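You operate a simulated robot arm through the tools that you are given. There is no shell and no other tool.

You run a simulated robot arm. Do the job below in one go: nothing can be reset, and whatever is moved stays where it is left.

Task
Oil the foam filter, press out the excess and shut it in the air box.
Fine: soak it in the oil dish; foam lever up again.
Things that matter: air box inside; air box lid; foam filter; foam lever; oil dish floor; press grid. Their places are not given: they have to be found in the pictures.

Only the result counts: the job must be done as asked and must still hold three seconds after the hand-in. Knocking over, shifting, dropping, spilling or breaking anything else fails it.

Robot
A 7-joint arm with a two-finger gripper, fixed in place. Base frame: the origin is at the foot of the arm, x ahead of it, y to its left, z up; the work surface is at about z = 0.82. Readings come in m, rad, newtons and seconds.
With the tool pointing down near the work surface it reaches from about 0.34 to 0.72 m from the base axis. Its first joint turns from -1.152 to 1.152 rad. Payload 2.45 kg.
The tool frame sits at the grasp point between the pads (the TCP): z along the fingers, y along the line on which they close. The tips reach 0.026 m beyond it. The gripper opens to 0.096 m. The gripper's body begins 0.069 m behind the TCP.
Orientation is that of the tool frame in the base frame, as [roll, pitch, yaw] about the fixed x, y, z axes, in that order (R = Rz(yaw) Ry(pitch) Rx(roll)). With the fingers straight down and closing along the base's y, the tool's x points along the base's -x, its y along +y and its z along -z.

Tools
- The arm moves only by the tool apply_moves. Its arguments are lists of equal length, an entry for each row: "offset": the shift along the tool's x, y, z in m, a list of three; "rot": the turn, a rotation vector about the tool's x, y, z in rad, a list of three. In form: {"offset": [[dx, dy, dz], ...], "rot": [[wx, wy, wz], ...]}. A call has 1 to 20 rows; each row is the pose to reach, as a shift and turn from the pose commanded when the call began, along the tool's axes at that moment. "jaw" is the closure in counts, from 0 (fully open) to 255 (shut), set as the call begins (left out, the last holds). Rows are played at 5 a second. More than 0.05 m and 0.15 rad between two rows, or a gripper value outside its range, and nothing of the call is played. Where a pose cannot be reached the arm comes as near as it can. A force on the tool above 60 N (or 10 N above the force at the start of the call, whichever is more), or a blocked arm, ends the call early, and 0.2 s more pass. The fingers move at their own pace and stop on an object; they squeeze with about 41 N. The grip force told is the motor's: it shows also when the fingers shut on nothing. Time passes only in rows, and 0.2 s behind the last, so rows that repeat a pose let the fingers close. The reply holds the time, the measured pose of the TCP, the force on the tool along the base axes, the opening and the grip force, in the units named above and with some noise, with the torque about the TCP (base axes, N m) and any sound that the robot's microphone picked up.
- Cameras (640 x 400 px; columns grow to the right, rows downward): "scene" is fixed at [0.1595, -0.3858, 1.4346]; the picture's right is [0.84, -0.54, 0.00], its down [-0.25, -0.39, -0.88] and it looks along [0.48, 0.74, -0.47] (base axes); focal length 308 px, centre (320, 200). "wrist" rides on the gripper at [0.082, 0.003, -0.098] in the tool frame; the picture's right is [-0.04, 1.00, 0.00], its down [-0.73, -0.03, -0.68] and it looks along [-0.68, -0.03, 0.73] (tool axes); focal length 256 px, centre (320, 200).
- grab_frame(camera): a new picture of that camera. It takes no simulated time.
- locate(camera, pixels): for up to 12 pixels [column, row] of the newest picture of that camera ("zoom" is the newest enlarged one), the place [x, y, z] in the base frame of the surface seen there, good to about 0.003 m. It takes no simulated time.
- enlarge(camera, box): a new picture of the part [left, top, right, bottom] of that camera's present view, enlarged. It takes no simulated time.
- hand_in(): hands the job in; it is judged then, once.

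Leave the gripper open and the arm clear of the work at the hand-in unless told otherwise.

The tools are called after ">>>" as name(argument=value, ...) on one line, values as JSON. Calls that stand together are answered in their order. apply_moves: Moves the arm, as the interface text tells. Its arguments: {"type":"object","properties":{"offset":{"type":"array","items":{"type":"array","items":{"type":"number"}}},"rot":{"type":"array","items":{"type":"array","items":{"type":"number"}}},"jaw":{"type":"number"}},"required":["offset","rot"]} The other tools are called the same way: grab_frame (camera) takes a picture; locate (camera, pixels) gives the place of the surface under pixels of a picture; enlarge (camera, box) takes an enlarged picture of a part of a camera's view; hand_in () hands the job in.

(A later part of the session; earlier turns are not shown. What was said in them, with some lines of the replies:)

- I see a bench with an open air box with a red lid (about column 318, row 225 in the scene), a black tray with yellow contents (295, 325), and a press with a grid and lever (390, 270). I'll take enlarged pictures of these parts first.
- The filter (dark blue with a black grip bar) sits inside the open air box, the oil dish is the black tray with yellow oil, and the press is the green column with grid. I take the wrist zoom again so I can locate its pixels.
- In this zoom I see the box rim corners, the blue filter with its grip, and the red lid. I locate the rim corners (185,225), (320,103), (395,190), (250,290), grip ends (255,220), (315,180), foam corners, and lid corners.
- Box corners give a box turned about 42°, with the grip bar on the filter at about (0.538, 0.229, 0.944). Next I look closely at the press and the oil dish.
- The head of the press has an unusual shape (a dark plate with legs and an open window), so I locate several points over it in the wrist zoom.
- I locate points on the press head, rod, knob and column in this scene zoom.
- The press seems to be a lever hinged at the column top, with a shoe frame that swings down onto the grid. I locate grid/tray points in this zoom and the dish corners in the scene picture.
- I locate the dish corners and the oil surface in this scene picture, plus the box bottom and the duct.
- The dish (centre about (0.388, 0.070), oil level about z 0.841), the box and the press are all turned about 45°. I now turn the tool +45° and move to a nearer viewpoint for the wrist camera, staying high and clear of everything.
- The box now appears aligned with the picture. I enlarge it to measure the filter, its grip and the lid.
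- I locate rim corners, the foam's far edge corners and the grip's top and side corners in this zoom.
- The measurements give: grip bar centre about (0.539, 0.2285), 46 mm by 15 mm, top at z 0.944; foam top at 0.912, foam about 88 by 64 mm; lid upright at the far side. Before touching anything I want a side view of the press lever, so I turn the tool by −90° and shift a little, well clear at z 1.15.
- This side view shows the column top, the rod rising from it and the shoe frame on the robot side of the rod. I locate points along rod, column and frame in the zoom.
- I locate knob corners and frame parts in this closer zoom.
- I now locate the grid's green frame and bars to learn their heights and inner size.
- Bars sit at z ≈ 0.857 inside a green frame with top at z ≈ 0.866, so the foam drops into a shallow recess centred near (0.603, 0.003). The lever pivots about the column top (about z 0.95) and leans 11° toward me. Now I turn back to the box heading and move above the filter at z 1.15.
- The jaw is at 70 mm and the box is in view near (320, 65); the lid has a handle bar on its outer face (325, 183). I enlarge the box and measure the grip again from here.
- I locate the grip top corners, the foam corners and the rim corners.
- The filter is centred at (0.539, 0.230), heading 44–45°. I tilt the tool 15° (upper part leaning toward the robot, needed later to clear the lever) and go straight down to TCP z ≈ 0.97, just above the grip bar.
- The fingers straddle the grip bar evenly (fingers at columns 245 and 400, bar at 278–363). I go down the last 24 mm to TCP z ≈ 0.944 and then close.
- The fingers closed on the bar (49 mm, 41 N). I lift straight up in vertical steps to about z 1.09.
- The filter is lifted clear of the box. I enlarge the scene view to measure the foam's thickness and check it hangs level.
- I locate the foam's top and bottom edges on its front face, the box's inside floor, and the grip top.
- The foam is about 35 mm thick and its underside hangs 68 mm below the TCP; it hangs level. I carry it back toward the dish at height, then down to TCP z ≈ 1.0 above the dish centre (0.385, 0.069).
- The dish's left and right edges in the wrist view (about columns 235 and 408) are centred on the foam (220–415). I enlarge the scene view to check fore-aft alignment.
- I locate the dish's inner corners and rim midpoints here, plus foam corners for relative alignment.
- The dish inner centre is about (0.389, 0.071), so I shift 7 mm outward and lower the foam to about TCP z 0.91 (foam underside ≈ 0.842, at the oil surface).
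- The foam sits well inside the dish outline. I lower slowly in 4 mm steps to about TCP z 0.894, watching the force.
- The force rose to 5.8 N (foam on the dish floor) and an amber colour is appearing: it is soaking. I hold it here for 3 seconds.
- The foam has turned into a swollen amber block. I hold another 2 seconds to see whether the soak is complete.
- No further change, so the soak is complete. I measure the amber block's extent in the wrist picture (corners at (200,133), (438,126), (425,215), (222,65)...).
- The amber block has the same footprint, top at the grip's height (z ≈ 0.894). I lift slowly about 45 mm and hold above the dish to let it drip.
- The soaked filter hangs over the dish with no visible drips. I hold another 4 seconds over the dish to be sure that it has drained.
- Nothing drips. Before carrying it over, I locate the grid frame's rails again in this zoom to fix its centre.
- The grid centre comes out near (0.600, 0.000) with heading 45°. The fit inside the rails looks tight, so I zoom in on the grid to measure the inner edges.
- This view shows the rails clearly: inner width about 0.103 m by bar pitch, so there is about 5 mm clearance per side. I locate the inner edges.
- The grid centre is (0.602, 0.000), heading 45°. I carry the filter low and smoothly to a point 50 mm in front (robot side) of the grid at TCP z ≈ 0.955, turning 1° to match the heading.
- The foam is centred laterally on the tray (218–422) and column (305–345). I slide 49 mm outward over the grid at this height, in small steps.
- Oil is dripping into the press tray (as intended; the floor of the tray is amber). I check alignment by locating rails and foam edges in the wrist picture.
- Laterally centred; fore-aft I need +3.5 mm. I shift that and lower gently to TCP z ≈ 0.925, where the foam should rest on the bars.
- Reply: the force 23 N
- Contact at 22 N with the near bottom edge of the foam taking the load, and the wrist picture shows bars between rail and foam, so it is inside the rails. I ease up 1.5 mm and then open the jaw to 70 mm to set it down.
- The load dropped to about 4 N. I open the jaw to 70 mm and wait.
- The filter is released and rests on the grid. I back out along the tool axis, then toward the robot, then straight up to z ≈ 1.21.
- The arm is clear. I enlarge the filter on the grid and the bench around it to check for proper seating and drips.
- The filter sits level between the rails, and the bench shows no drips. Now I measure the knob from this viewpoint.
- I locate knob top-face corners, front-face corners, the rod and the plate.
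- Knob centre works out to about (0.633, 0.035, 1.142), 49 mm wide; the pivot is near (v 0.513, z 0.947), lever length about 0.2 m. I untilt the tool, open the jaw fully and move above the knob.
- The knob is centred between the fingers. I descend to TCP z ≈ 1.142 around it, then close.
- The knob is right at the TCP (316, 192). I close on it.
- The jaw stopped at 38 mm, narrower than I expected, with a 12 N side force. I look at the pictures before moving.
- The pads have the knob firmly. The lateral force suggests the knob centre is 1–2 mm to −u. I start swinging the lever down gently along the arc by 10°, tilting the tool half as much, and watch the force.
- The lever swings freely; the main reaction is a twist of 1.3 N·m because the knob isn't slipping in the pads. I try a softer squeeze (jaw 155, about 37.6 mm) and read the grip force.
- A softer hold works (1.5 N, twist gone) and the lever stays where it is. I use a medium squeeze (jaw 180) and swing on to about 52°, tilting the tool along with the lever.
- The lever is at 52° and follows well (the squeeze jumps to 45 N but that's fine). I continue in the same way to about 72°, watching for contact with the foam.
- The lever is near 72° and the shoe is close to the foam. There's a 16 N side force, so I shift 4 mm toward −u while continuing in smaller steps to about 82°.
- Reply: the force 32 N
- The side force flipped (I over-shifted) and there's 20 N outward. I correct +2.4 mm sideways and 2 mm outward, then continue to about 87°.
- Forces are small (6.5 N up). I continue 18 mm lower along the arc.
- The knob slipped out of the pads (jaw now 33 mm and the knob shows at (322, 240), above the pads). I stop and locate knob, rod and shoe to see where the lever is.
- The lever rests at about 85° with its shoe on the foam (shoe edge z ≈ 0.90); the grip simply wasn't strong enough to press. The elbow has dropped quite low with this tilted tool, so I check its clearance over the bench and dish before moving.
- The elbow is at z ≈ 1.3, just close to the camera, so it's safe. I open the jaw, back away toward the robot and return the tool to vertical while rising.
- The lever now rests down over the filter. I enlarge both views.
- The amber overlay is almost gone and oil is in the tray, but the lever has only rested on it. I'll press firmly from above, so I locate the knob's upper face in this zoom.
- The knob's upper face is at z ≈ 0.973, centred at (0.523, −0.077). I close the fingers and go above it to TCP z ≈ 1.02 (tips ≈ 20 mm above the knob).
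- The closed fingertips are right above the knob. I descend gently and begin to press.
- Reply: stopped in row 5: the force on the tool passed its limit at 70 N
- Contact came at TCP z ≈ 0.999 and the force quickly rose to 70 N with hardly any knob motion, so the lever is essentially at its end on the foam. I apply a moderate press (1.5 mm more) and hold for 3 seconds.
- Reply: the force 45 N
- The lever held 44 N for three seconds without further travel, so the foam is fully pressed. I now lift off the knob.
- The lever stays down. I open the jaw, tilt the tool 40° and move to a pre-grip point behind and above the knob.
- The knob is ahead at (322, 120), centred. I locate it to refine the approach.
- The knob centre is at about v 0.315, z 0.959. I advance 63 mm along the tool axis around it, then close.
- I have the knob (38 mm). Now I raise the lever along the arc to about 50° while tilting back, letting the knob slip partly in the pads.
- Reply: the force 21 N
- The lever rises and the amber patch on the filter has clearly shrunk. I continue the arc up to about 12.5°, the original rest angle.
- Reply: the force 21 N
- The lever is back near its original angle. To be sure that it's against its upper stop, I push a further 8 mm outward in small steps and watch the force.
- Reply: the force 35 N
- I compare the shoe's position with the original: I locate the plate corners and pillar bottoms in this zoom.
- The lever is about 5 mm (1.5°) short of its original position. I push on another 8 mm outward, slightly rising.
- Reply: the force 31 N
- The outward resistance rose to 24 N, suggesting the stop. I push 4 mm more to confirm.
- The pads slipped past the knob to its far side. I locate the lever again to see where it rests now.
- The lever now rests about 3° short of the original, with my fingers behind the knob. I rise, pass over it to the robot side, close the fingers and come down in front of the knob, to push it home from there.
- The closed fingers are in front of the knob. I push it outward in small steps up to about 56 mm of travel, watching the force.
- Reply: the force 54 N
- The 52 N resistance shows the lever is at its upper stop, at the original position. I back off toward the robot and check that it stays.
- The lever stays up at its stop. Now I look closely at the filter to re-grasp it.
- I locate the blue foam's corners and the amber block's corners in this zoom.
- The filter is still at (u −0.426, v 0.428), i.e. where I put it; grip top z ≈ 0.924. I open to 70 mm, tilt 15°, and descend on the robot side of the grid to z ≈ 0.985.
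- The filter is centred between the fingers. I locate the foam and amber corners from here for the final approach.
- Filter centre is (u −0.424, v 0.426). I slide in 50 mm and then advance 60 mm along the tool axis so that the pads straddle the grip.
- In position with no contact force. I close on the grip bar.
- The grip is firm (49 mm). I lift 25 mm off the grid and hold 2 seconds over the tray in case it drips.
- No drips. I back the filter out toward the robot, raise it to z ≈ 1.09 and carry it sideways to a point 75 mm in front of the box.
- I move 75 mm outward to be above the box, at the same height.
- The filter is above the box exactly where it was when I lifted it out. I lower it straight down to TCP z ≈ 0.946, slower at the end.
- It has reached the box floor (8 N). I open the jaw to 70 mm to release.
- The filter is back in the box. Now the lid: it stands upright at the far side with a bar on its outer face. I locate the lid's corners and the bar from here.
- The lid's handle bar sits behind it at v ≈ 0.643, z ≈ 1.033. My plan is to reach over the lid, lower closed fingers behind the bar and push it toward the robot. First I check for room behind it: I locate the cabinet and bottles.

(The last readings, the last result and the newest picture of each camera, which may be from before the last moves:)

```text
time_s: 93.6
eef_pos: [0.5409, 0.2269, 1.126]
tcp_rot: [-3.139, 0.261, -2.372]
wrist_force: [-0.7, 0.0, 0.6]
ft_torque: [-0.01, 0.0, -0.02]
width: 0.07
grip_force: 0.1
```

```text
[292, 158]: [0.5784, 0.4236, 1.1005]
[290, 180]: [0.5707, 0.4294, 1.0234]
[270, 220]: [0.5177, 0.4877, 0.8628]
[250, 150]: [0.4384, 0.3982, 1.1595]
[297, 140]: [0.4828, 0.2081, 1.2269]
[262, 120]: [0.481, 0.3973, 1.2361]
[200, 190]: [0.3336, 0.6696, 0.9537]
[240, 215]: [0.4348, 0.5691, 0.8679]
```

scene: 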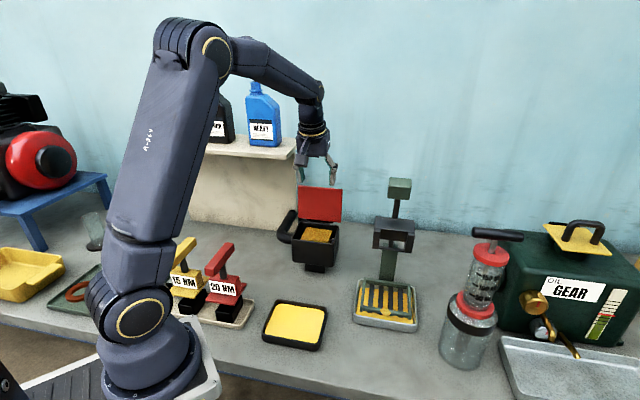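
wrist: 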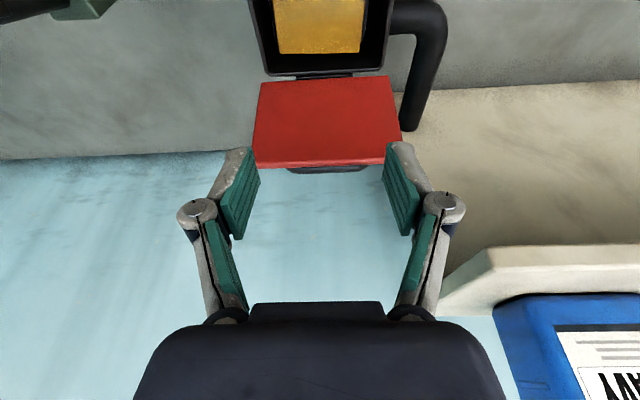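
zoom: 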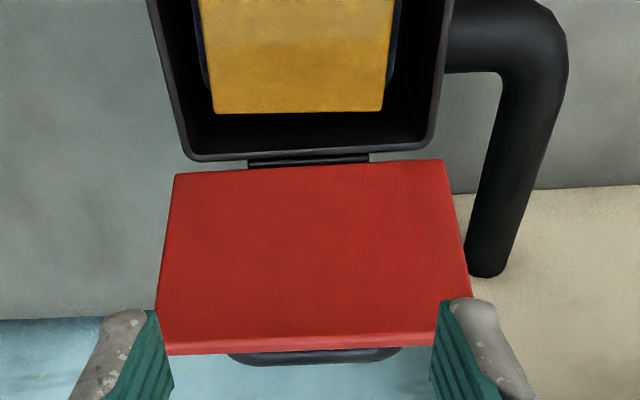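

The cabinet front is at v ≈ 0.709 but its shelf slab overhangs at z ≈ 1.15. I locate the slab's near end and the blue bottle to know how close the arm may go.

>>> locate(camera="wrist", pixels=[[448, 300], [460, 290], [475, 270], [488, 252], [500, 300], [470, 310], [505, 300], [510, 330], [630, 295], [445, 285]])

>>> locate(camera="scene", pixels=[[298, 143], [292, 150], [285, 155], [282, 125], [278, 100], [255, 85], [280, 140], [272, 145]])

>>> enlarge(camera="scene", box=[190, 70, 350, 240])

```text
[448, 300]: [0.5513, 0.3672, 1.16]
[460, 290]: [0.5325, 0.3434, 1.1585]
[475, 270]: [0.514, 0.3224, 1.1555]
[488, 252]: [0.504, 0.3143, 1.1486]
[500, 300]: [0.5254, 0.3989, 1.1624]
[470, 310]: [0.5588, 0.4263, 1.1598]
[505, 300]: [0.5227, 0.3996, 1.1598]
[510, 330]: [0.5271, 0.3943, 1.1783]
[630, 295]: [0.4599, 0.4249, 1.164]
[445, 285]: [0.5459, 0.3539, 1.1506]
```

```text
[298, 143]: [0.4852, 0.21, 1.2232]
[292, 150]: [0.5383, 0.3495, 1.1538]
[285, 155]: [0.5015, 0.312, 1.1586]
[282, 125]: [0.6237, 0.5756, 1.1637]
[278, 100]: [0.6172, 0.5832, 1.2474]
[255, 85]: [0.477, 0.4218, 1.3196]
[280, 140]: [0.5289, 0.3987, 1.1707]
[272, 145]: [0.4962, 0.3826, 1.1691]
```

```text
2.35 times, centred on (270, 155) of scene
```

zoom: 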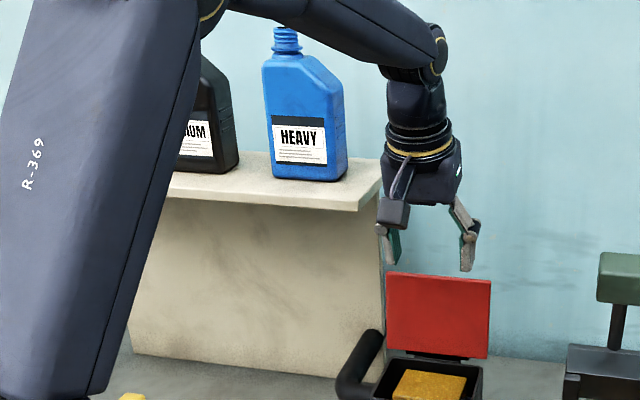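

The slab ends at u ≈ −0.132, leaving ample room for the gripper at u ≈ −0.22. I'll push the lid from behind its top edge instead of reaching further. I close the fingers and move over the lid's top edge, staying above it.

>>> apply_moves(offset=[[0, 0, 0], [-0.0193, 0.0006, 0.0052], [-0.0386, 0.0012, 0.0103], [-0.058, 0.0018, 0.0155], [-0.0763, 0.0025, 0.0204], [-0.0763, 0.0025, 0.0204], [-0.0763, 0.0025, 0.0204]], rot=[[0, 0, 0], [0, 0, 0], [0, 0, 0], [0, 0, 0], [0, 0, 0], [0, 0, 0], [0, 0, 0]], jaw=255)

>>> grab_frame(camera="wrist")

>>> enlarge(camera="scene", box=[230, 90, 380, 280])

```text
time_s: 95.2
eef_pos: [0.5956, 0.2856, 1.1239]
tcp_rot: [-3.137, 0.262, -2.373]
wrist_force: [-0.1, 0.6, 0.2]
ft_torque: [-0.01, 0.02, 0.01]
width: 0.0
grip_force: 28.9
```

```text
taken
```

wrist: 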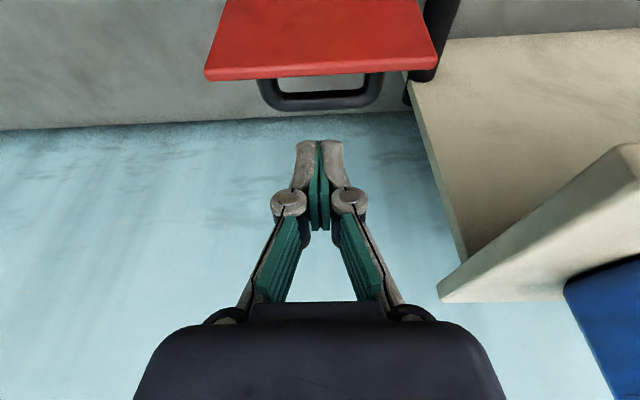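

```text
2.11 times, centred on (305, 185) of scene
```

zoom: 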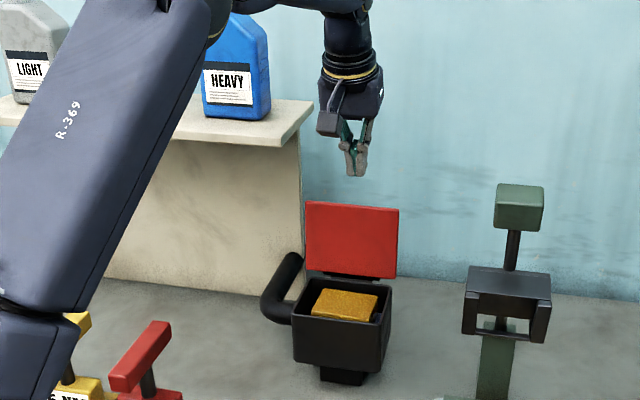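

The D-shaped handle is visible behind the lid. I locate the lid's top edge strip and the handle.

>>> locate(camera="wrist", pixels=[[320, 70], [215, 75], [428, 66], [320, 66], [320, 78], [320, 102], [285, 103], [360, 98], [262, 85], [378, 78], [320, 40]])

>>> enlarge(camera="wrist", box=[190, 30, 450, 180])

```text
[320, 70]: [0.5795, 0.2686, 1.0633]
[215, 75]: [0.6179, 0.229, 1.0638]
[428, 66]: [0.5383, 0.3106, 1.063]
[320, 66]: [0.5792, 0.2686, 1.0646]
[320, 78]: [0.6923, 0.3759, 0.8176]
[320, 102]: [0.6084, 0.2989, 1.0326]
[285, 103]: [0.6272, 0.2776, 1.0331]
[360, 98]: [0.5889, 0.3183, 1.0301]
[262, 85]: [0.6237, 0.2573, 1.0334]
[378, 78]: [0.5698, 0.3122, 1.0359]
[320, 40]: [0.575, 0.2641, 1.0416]
```

```text
2.46 times, centred on (320, 105) of wrist
```

zoom: 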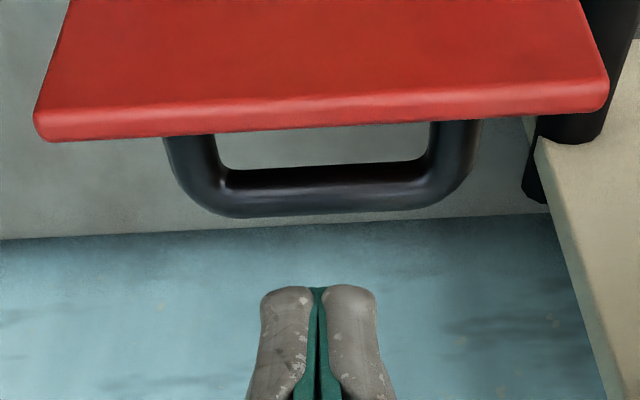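

The lid's top edge is at v ≈ 0.600, z ≈ 1.064 and the handle's top at z ≈ 1.034. I lower the fingertips to about z 1.045 behind the lid, above the handle.

>>> apply_moves(offset=[[0.0052, 0, 0.0193], [0.0103, 0, 0.0386], [0.0132, 0, 0.0493], [0.0132, 0, 0.0493]], rot=[[0, 0, 0], [0, 0, 0], [0, 0, 0], [0, 0, 0]], jaw=255)

>>> grab_frame(camera="wrist")

```text
time_s: 96.2
eef_pos: [0.5949, 0.2863, 1.0733]
tcp_rot: [-3.139, 0.263, -2.372]
wrist_force: [0.2, -0.7, -0.1]
ft_torque: [-0.01, 0.0, -0.04]
width: 0.0
grip_force: 28.7
```

```text
taken
```

wrist: 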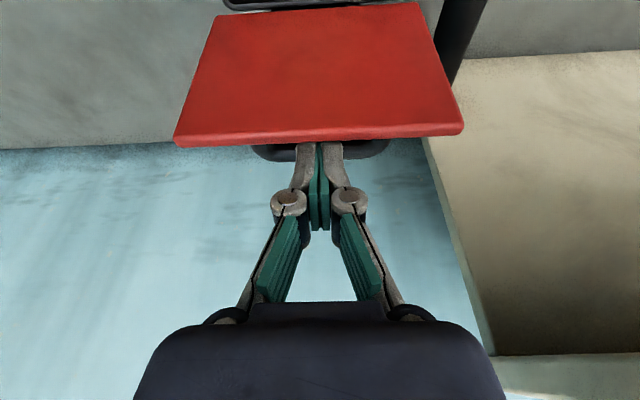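

The fingertips are just behind the lid. I pull slowly toward the robot, 60 mm in 10 mm steps, to tip the lid over.

>>> apply_moves(offset=[[0.0097, 0, -0.0026], [0.0193, 0, -0.0052], [0.029, 0, -0.0077], [0.0386, 0, -0.0103], [0.0483, 0, -0.0129], [0.058, 0, -0.0155], [0.058, 0, -0.0155]], rot=[[0, 0, 0], [0, 0, 0], [0, 0, 0], [0, 0, 0], [0, 0, 0], [0, 0, 0], [0, 0, 0]], jaw=255)

>>> grab_frame(camera="wrist")

>>> enlarge(camera="scene", box=[250, 130, 370, 290])

```text
time_s: 97.8
eef_pos: [0.5536, 0.2427, 1.072]
tcp_rot: [-3.137, 0.262, -2.371]
wrist_force: [1.0, 1.1, -0.4]
ft_torque: [0.03, 0.01, 0.0]
width: 0.0
grip_force: 28.5
```

```text
taken
```

wrist: 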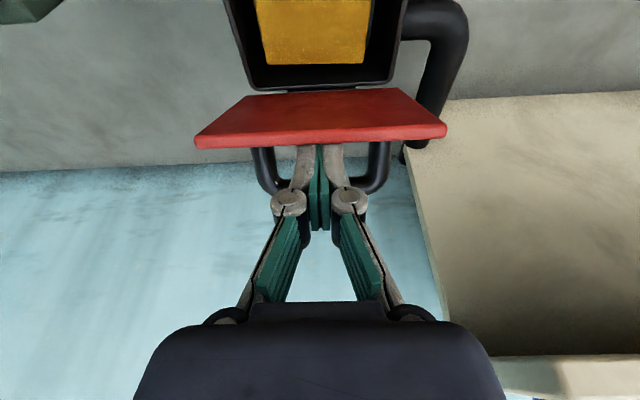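

```text
2.50 times, centred on (310, 210) of scene
```

zoom: 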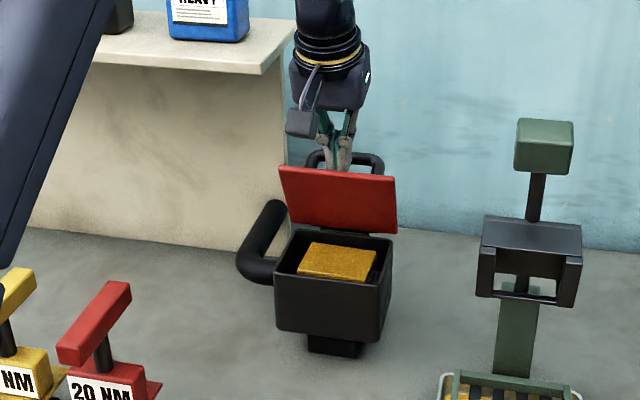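

The lid tips easily and follows. I continue along the lid's arc, lowering as it comes down, to about 60°.

>>> apply_moves(offset=[[0.0123, 0, -0.0044], [0.0272, 0, -0.0014], [0.0357, 0, 0.002], [0.044, 0, 0.0059], [0.0518, 0, 0.0107], [0.0594, 0, 0.0162], [0.0594, 0, 0.0162]], rot=[[0, 0, 0], [0, 0, 0], [0, 0, 0], [0, 0, 0], [0, 0, 0], [0, 0, 0], [0, 0, 0]], jaw=255)

>>> grab_frame(camera="wrist")

>>> enlarge(camera="scene", box=[250, 130, 370, 290])

```text
time_s: 99.4
eef_pos: [0.5158, 0.2056, 1.0432]
tcp_rot: [-3.139, 0.262, -2.372]
wrist_force: [0.7, -0.3, 0.1]
ft_torque: [-0.03, 0.03, 0.01]
width: 0.0001
grip_force: 28.8
```

```text
taken
```

wrist: 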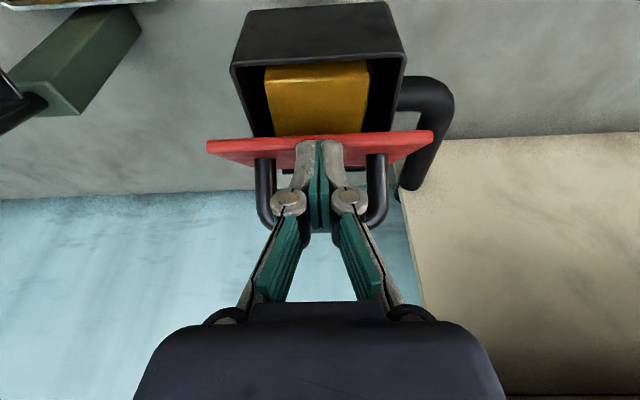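

```text
2.50 times, centred on (310, 210) of scene
```

zoom: 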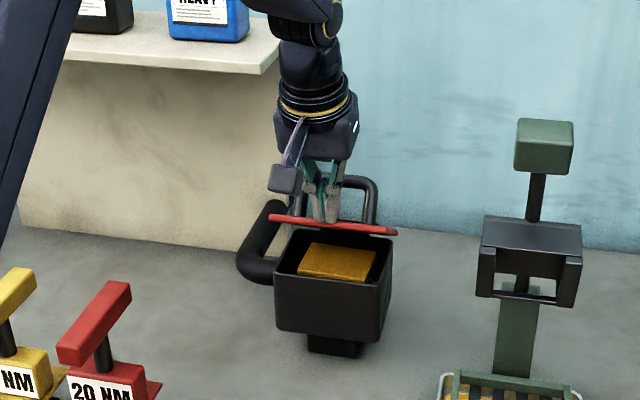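

The lid is at about 60° and follows nicely. I continue to about 88°.

>>> apply_moves(offset=[[0.0069, 0, 0.0061], [0.0134, 0, 0.0126], [0.019, 0, 0.0198], [0.0243, 0, 0.0274], [0.028, 0, 0.034], [0.031, 0, 0.0405], [0.031, 0, 0.0405]], rot=[[0, 0, 0], [0, 0, 0], [0, 0, 0], [0, 0, 0], [0, 0, 0], [0, 0, 0], [0, 0, 0]], jaw=255)

>>> grab_frame(camera="wrist")

>>> enlarge(camera="scene", box=[250, 130, 370, 290])

```text
time_s: 101.0
eef_pos: [0.5013, 0.193, 0.9946]
tcp_rot: [-3.137, 0.261, -2.372]
wrist_force: [-0.2, 0.6, 0.6]
ft_torque: [-0.01, 0.02, 0.0]
width: 0.0
grip_force: 28.6
```

```text
taken
```

wrist: 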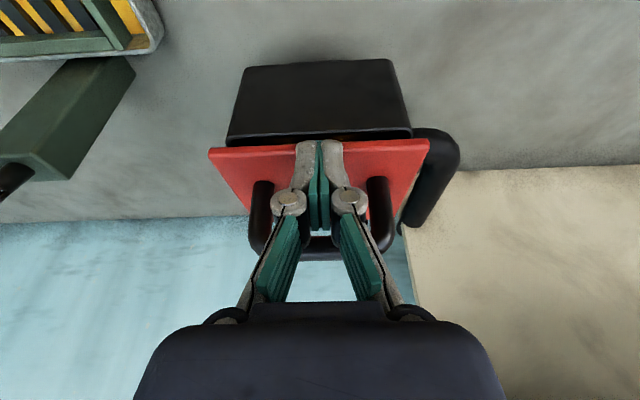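

```text
2.50 times, centred on (310, 210) of scene
```

zoom: 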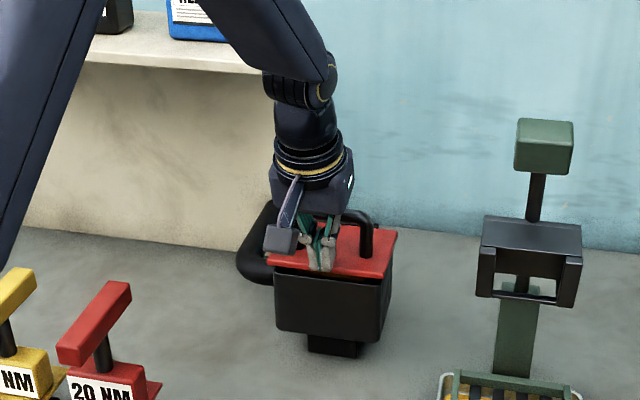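

The lid is almost shut. I press straight down in 3 mm steps until it seats.

>>> apply_moves(offset=[[0.0008, 0, 0.0029], [0.0016, 0, 0.0058], [0.0023, 0, 0.0087], [0.0031, 0, 0.0116], [0.0031, 0, 0.0116]], rot=[[0, 0, 0], [0, 0, 0], [0, 0, 0], [0, 0, 0], [0, 0, 0]], jaw=255)

>>> enlarge(camera="scene", box=[250, 130, 370, 290])

```text
time_s: 102.2
eef_pos: [0.5016, 0.1928, 0.9846]
tcp_rot: [-3.137, 0.265, -2.373]
wrist_force: [-3.3, -0.7, 10.8]
ft_torque: [-0.02, 0.06, 0.03]
width: 0.0059
grip_force: 29.0
```

```text
2.50 times, centred on (310, 210) of scene
```

zoom: 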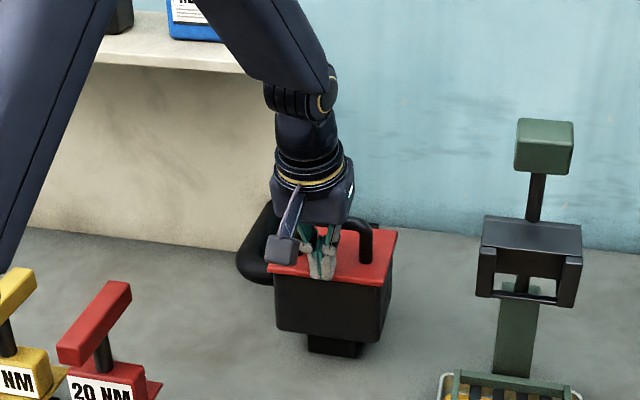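

The lid now seats with 11 N. I press 2.5 mm more to be sure it is fully shut (and latched if there's a catch).

>>> apply_moves(offset=[[0.0004, 0, 0.0014], [0.0006, 0, 0.0024], [0.0006, 0, 0.0024], [0.0006, 0, 0.0024]], rot=[[0, 0, 0], [0, 0, 0], [0, 0, 0], [0, 0, 0]], jaw=255)

>>> enlarge(camera="scene", box=[265, 200, 355, 290])

```text
time_s: 103.2
eef_pos: [0.5018, 0.1916, 0.9836]
tcp_rot: [-3.135, 0.265, -2.372]
wrist_force: [-15.6, -10.5, 45.9]
ft_torque: [-0.15, 0.33, -0.04]
width: 0.0063
grip_force: 28.1
```

```text
4.44 times, centred on (310, 245) of scene
```

zoom: 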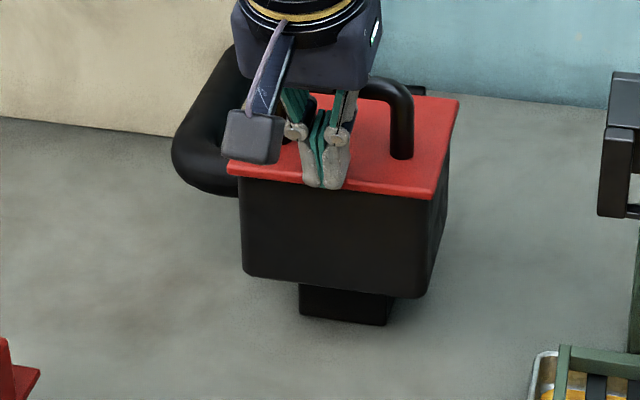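

The lid is fully closed (46 N, no more travel). I release the pressure, move off toward the robot clear of the handle, and rise.

>>> apply_moves(offset=[[0.0009, 0, -0.0044], [0.0167, 0, -0.0149], [0.0309, 0, -0.0393], [0.0399, 0, -0.0831], [0.0379, 0, -0.1292], [0.036, 0, -0.1752], [0.0257, 0, -0.2138], [0.0257, 0, -0.2138]], rot=[[0, 0, 0], [0, 0, 0], [0, 0, 0], [0, 0, 0], [0, 0, 0], [0, 0, 0], [0, 0, 0], [0, 0, 0]], jaw=255)

>>> grab_frame(camera="scene")

>>> grab_frame(camera="wrist")

```text
time_s: 105.0
eef_pos: [0.4425, 0.1368, 1.1807]
tcp_rot: [-3.138, 0.261, -2.373]
wrist_force: [0.1, -0.1, 1.0]
ft_torque: [0.03, -0.01, 0.03]
width: 0.0
grip_force: 28.6
```

```text
taken
```

scene: 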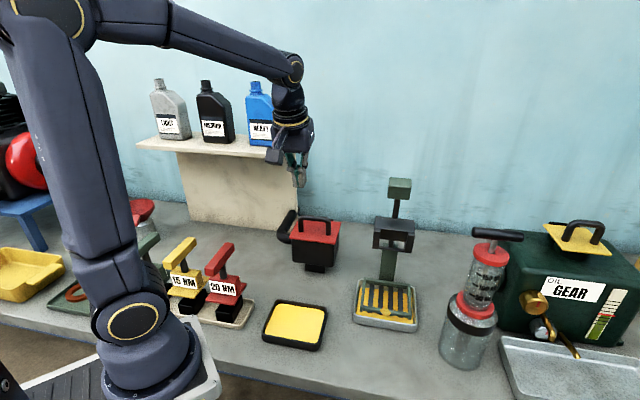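

```text
taken
```

wrist: 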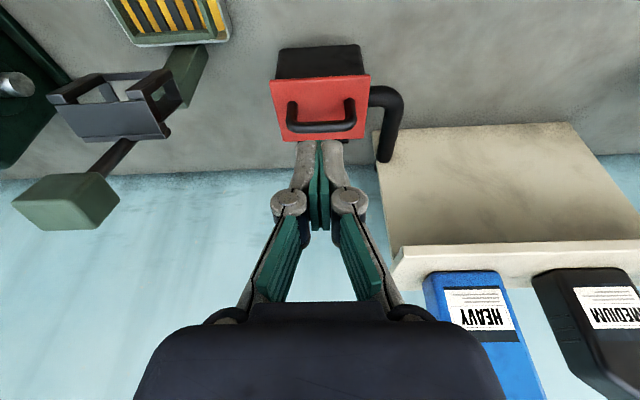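

The lid is shut. I open the gripper, return the tool to vertical and move up and back, then check the final state in enlarged pictures.

>>> apply_moves(offset=[[0.0, 0, -0.02], [0.01, 0, -0.04], [0.03, 0, -0.06], [0.05, 0, -0.08], [0.05, 0, -0.08], [0.05, 0, -0.08]], rot=[[0, 0.08, 0], [0, 0.16, 0], [0, 0.262, 0], [0, 0.262, 0], [0, 0.262, 0], [0, 0.262, 0]], jaw=0)

>>> enlarge(camera="scene", box=[260, 190, 360, 290])

>>> enlarge(camera="scene", box=[340, 165, 440, 345])

>>> enlarge(camera="scene", box=[230, 230, 430, 370])

>>> grab_frame(camera="wrist")

```text
time_s: 106.4
eef_pos: [0.3935, 0.0904, 1.2453]
tcp_rot: [-3.138, -0.002, -2.373]
wrist_force: [-0.1, 0.0, 0.3]
ft_torque: [0.03, 0.01, -0.04]
width: 0.0958
grip_force: 0.0
```

```text
4.00 times, centred on (310, 240) of scene
```

zoom: 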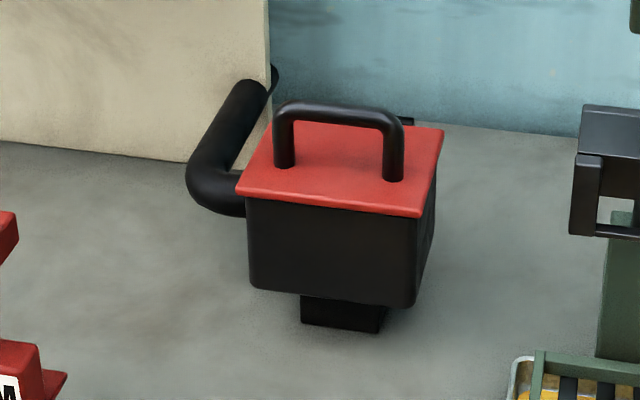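

```text
2.22 times, centred on (390, 255) of scene
```

zoom: 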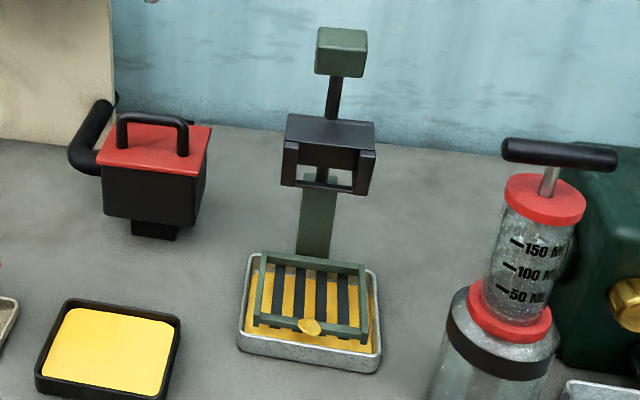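

```text
2.86 times, centred on (330, 300) of scene
```

zoom: 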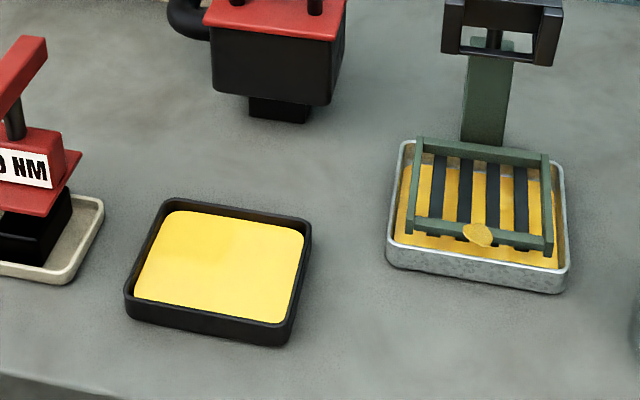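

```text
taken
```

wrist: 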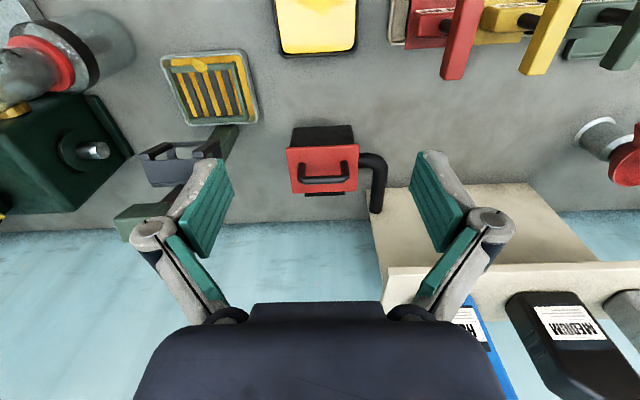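

Everything looks right: lid flat and shut, grid empty, dish and bench clean, gripper open and clear. I check the lever's position once more against its original coordinates.

>>> enlarge(camera="scene", box=[360, 170, 430, 260])

>>> locate(camera="zoom", pixels=[[240, 212], [402, 228], [235, 258], [402, 272], [230, 345], [380, 362], [320, 180], [345, 50], [340, 100]])

>>> locate(camera="wrist", pixels=[[295, 155], [350, 150], [298, 188], [352, 184], [323, 165], [323, 180]])

```text
4.44 times, centred on (395, 215) of scene
```

zoom: 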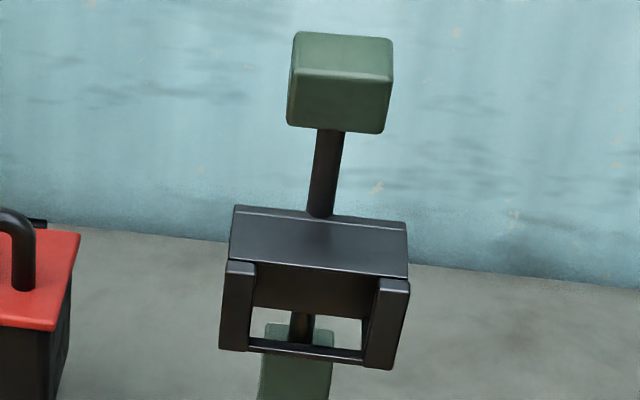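

```text
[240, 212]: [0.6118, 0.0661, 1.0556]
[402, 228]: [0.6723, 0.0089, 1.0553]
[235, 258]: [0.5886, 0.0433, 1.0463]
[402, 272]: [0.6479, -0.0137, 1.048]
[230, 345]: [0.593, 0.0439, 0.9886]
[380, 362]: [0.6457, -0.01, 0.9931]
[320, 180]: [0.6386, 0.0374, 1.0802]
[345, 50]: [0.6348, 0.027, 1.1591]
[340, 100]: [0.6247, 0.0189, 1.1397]
```

```text
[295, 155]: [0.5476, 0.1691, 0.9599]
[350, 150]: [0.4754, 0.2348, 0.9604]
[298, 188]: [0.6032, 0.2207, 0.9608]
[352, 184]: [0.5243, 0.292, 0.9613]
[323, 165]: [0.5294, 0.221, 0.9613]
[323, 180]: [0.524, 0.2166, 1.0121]
```

The lever is back exactly at its original position and the lid is level at z ≈ 0.960–0.961 on all corners. The gripper is open and the arm is clear, so I hand in the job.

>>> hand_in()

```text
The job is handed in.
```

I oiled the foam filter, pressed it and shut it in the air box, and I have handed the job in. I don't have the verdict.

- **Soak:** The filter soaked on the oil dish floor for about 6 seconds, until it stopped changing. I then held it over the dish for several seconds to drain.
- **Press:** I swung the lever down onto the filter on the press grid and pressed with about 44 N for 3 seconds. The lever did not travel any further. The visible oil on the filter shrank clearly, but I could not measure how much was left in it.
- **Lever:** It slipped out of the gripper once on the way down and once on the way up. I pushed it back to its upper stop, and its final position matches where it started.
- **Air box:** The filter is back inside and the lid is shut. The lid reads level (z about 0.960) at all four corners and moved no further under 46 N.
- **Bench:** I saw no drips on the bench and nothing else moved. Some oil dripped into the press tray while I carried the filter over it, with one spot on the grid's near rail.

The gripper is open and the arm is clear of the work.
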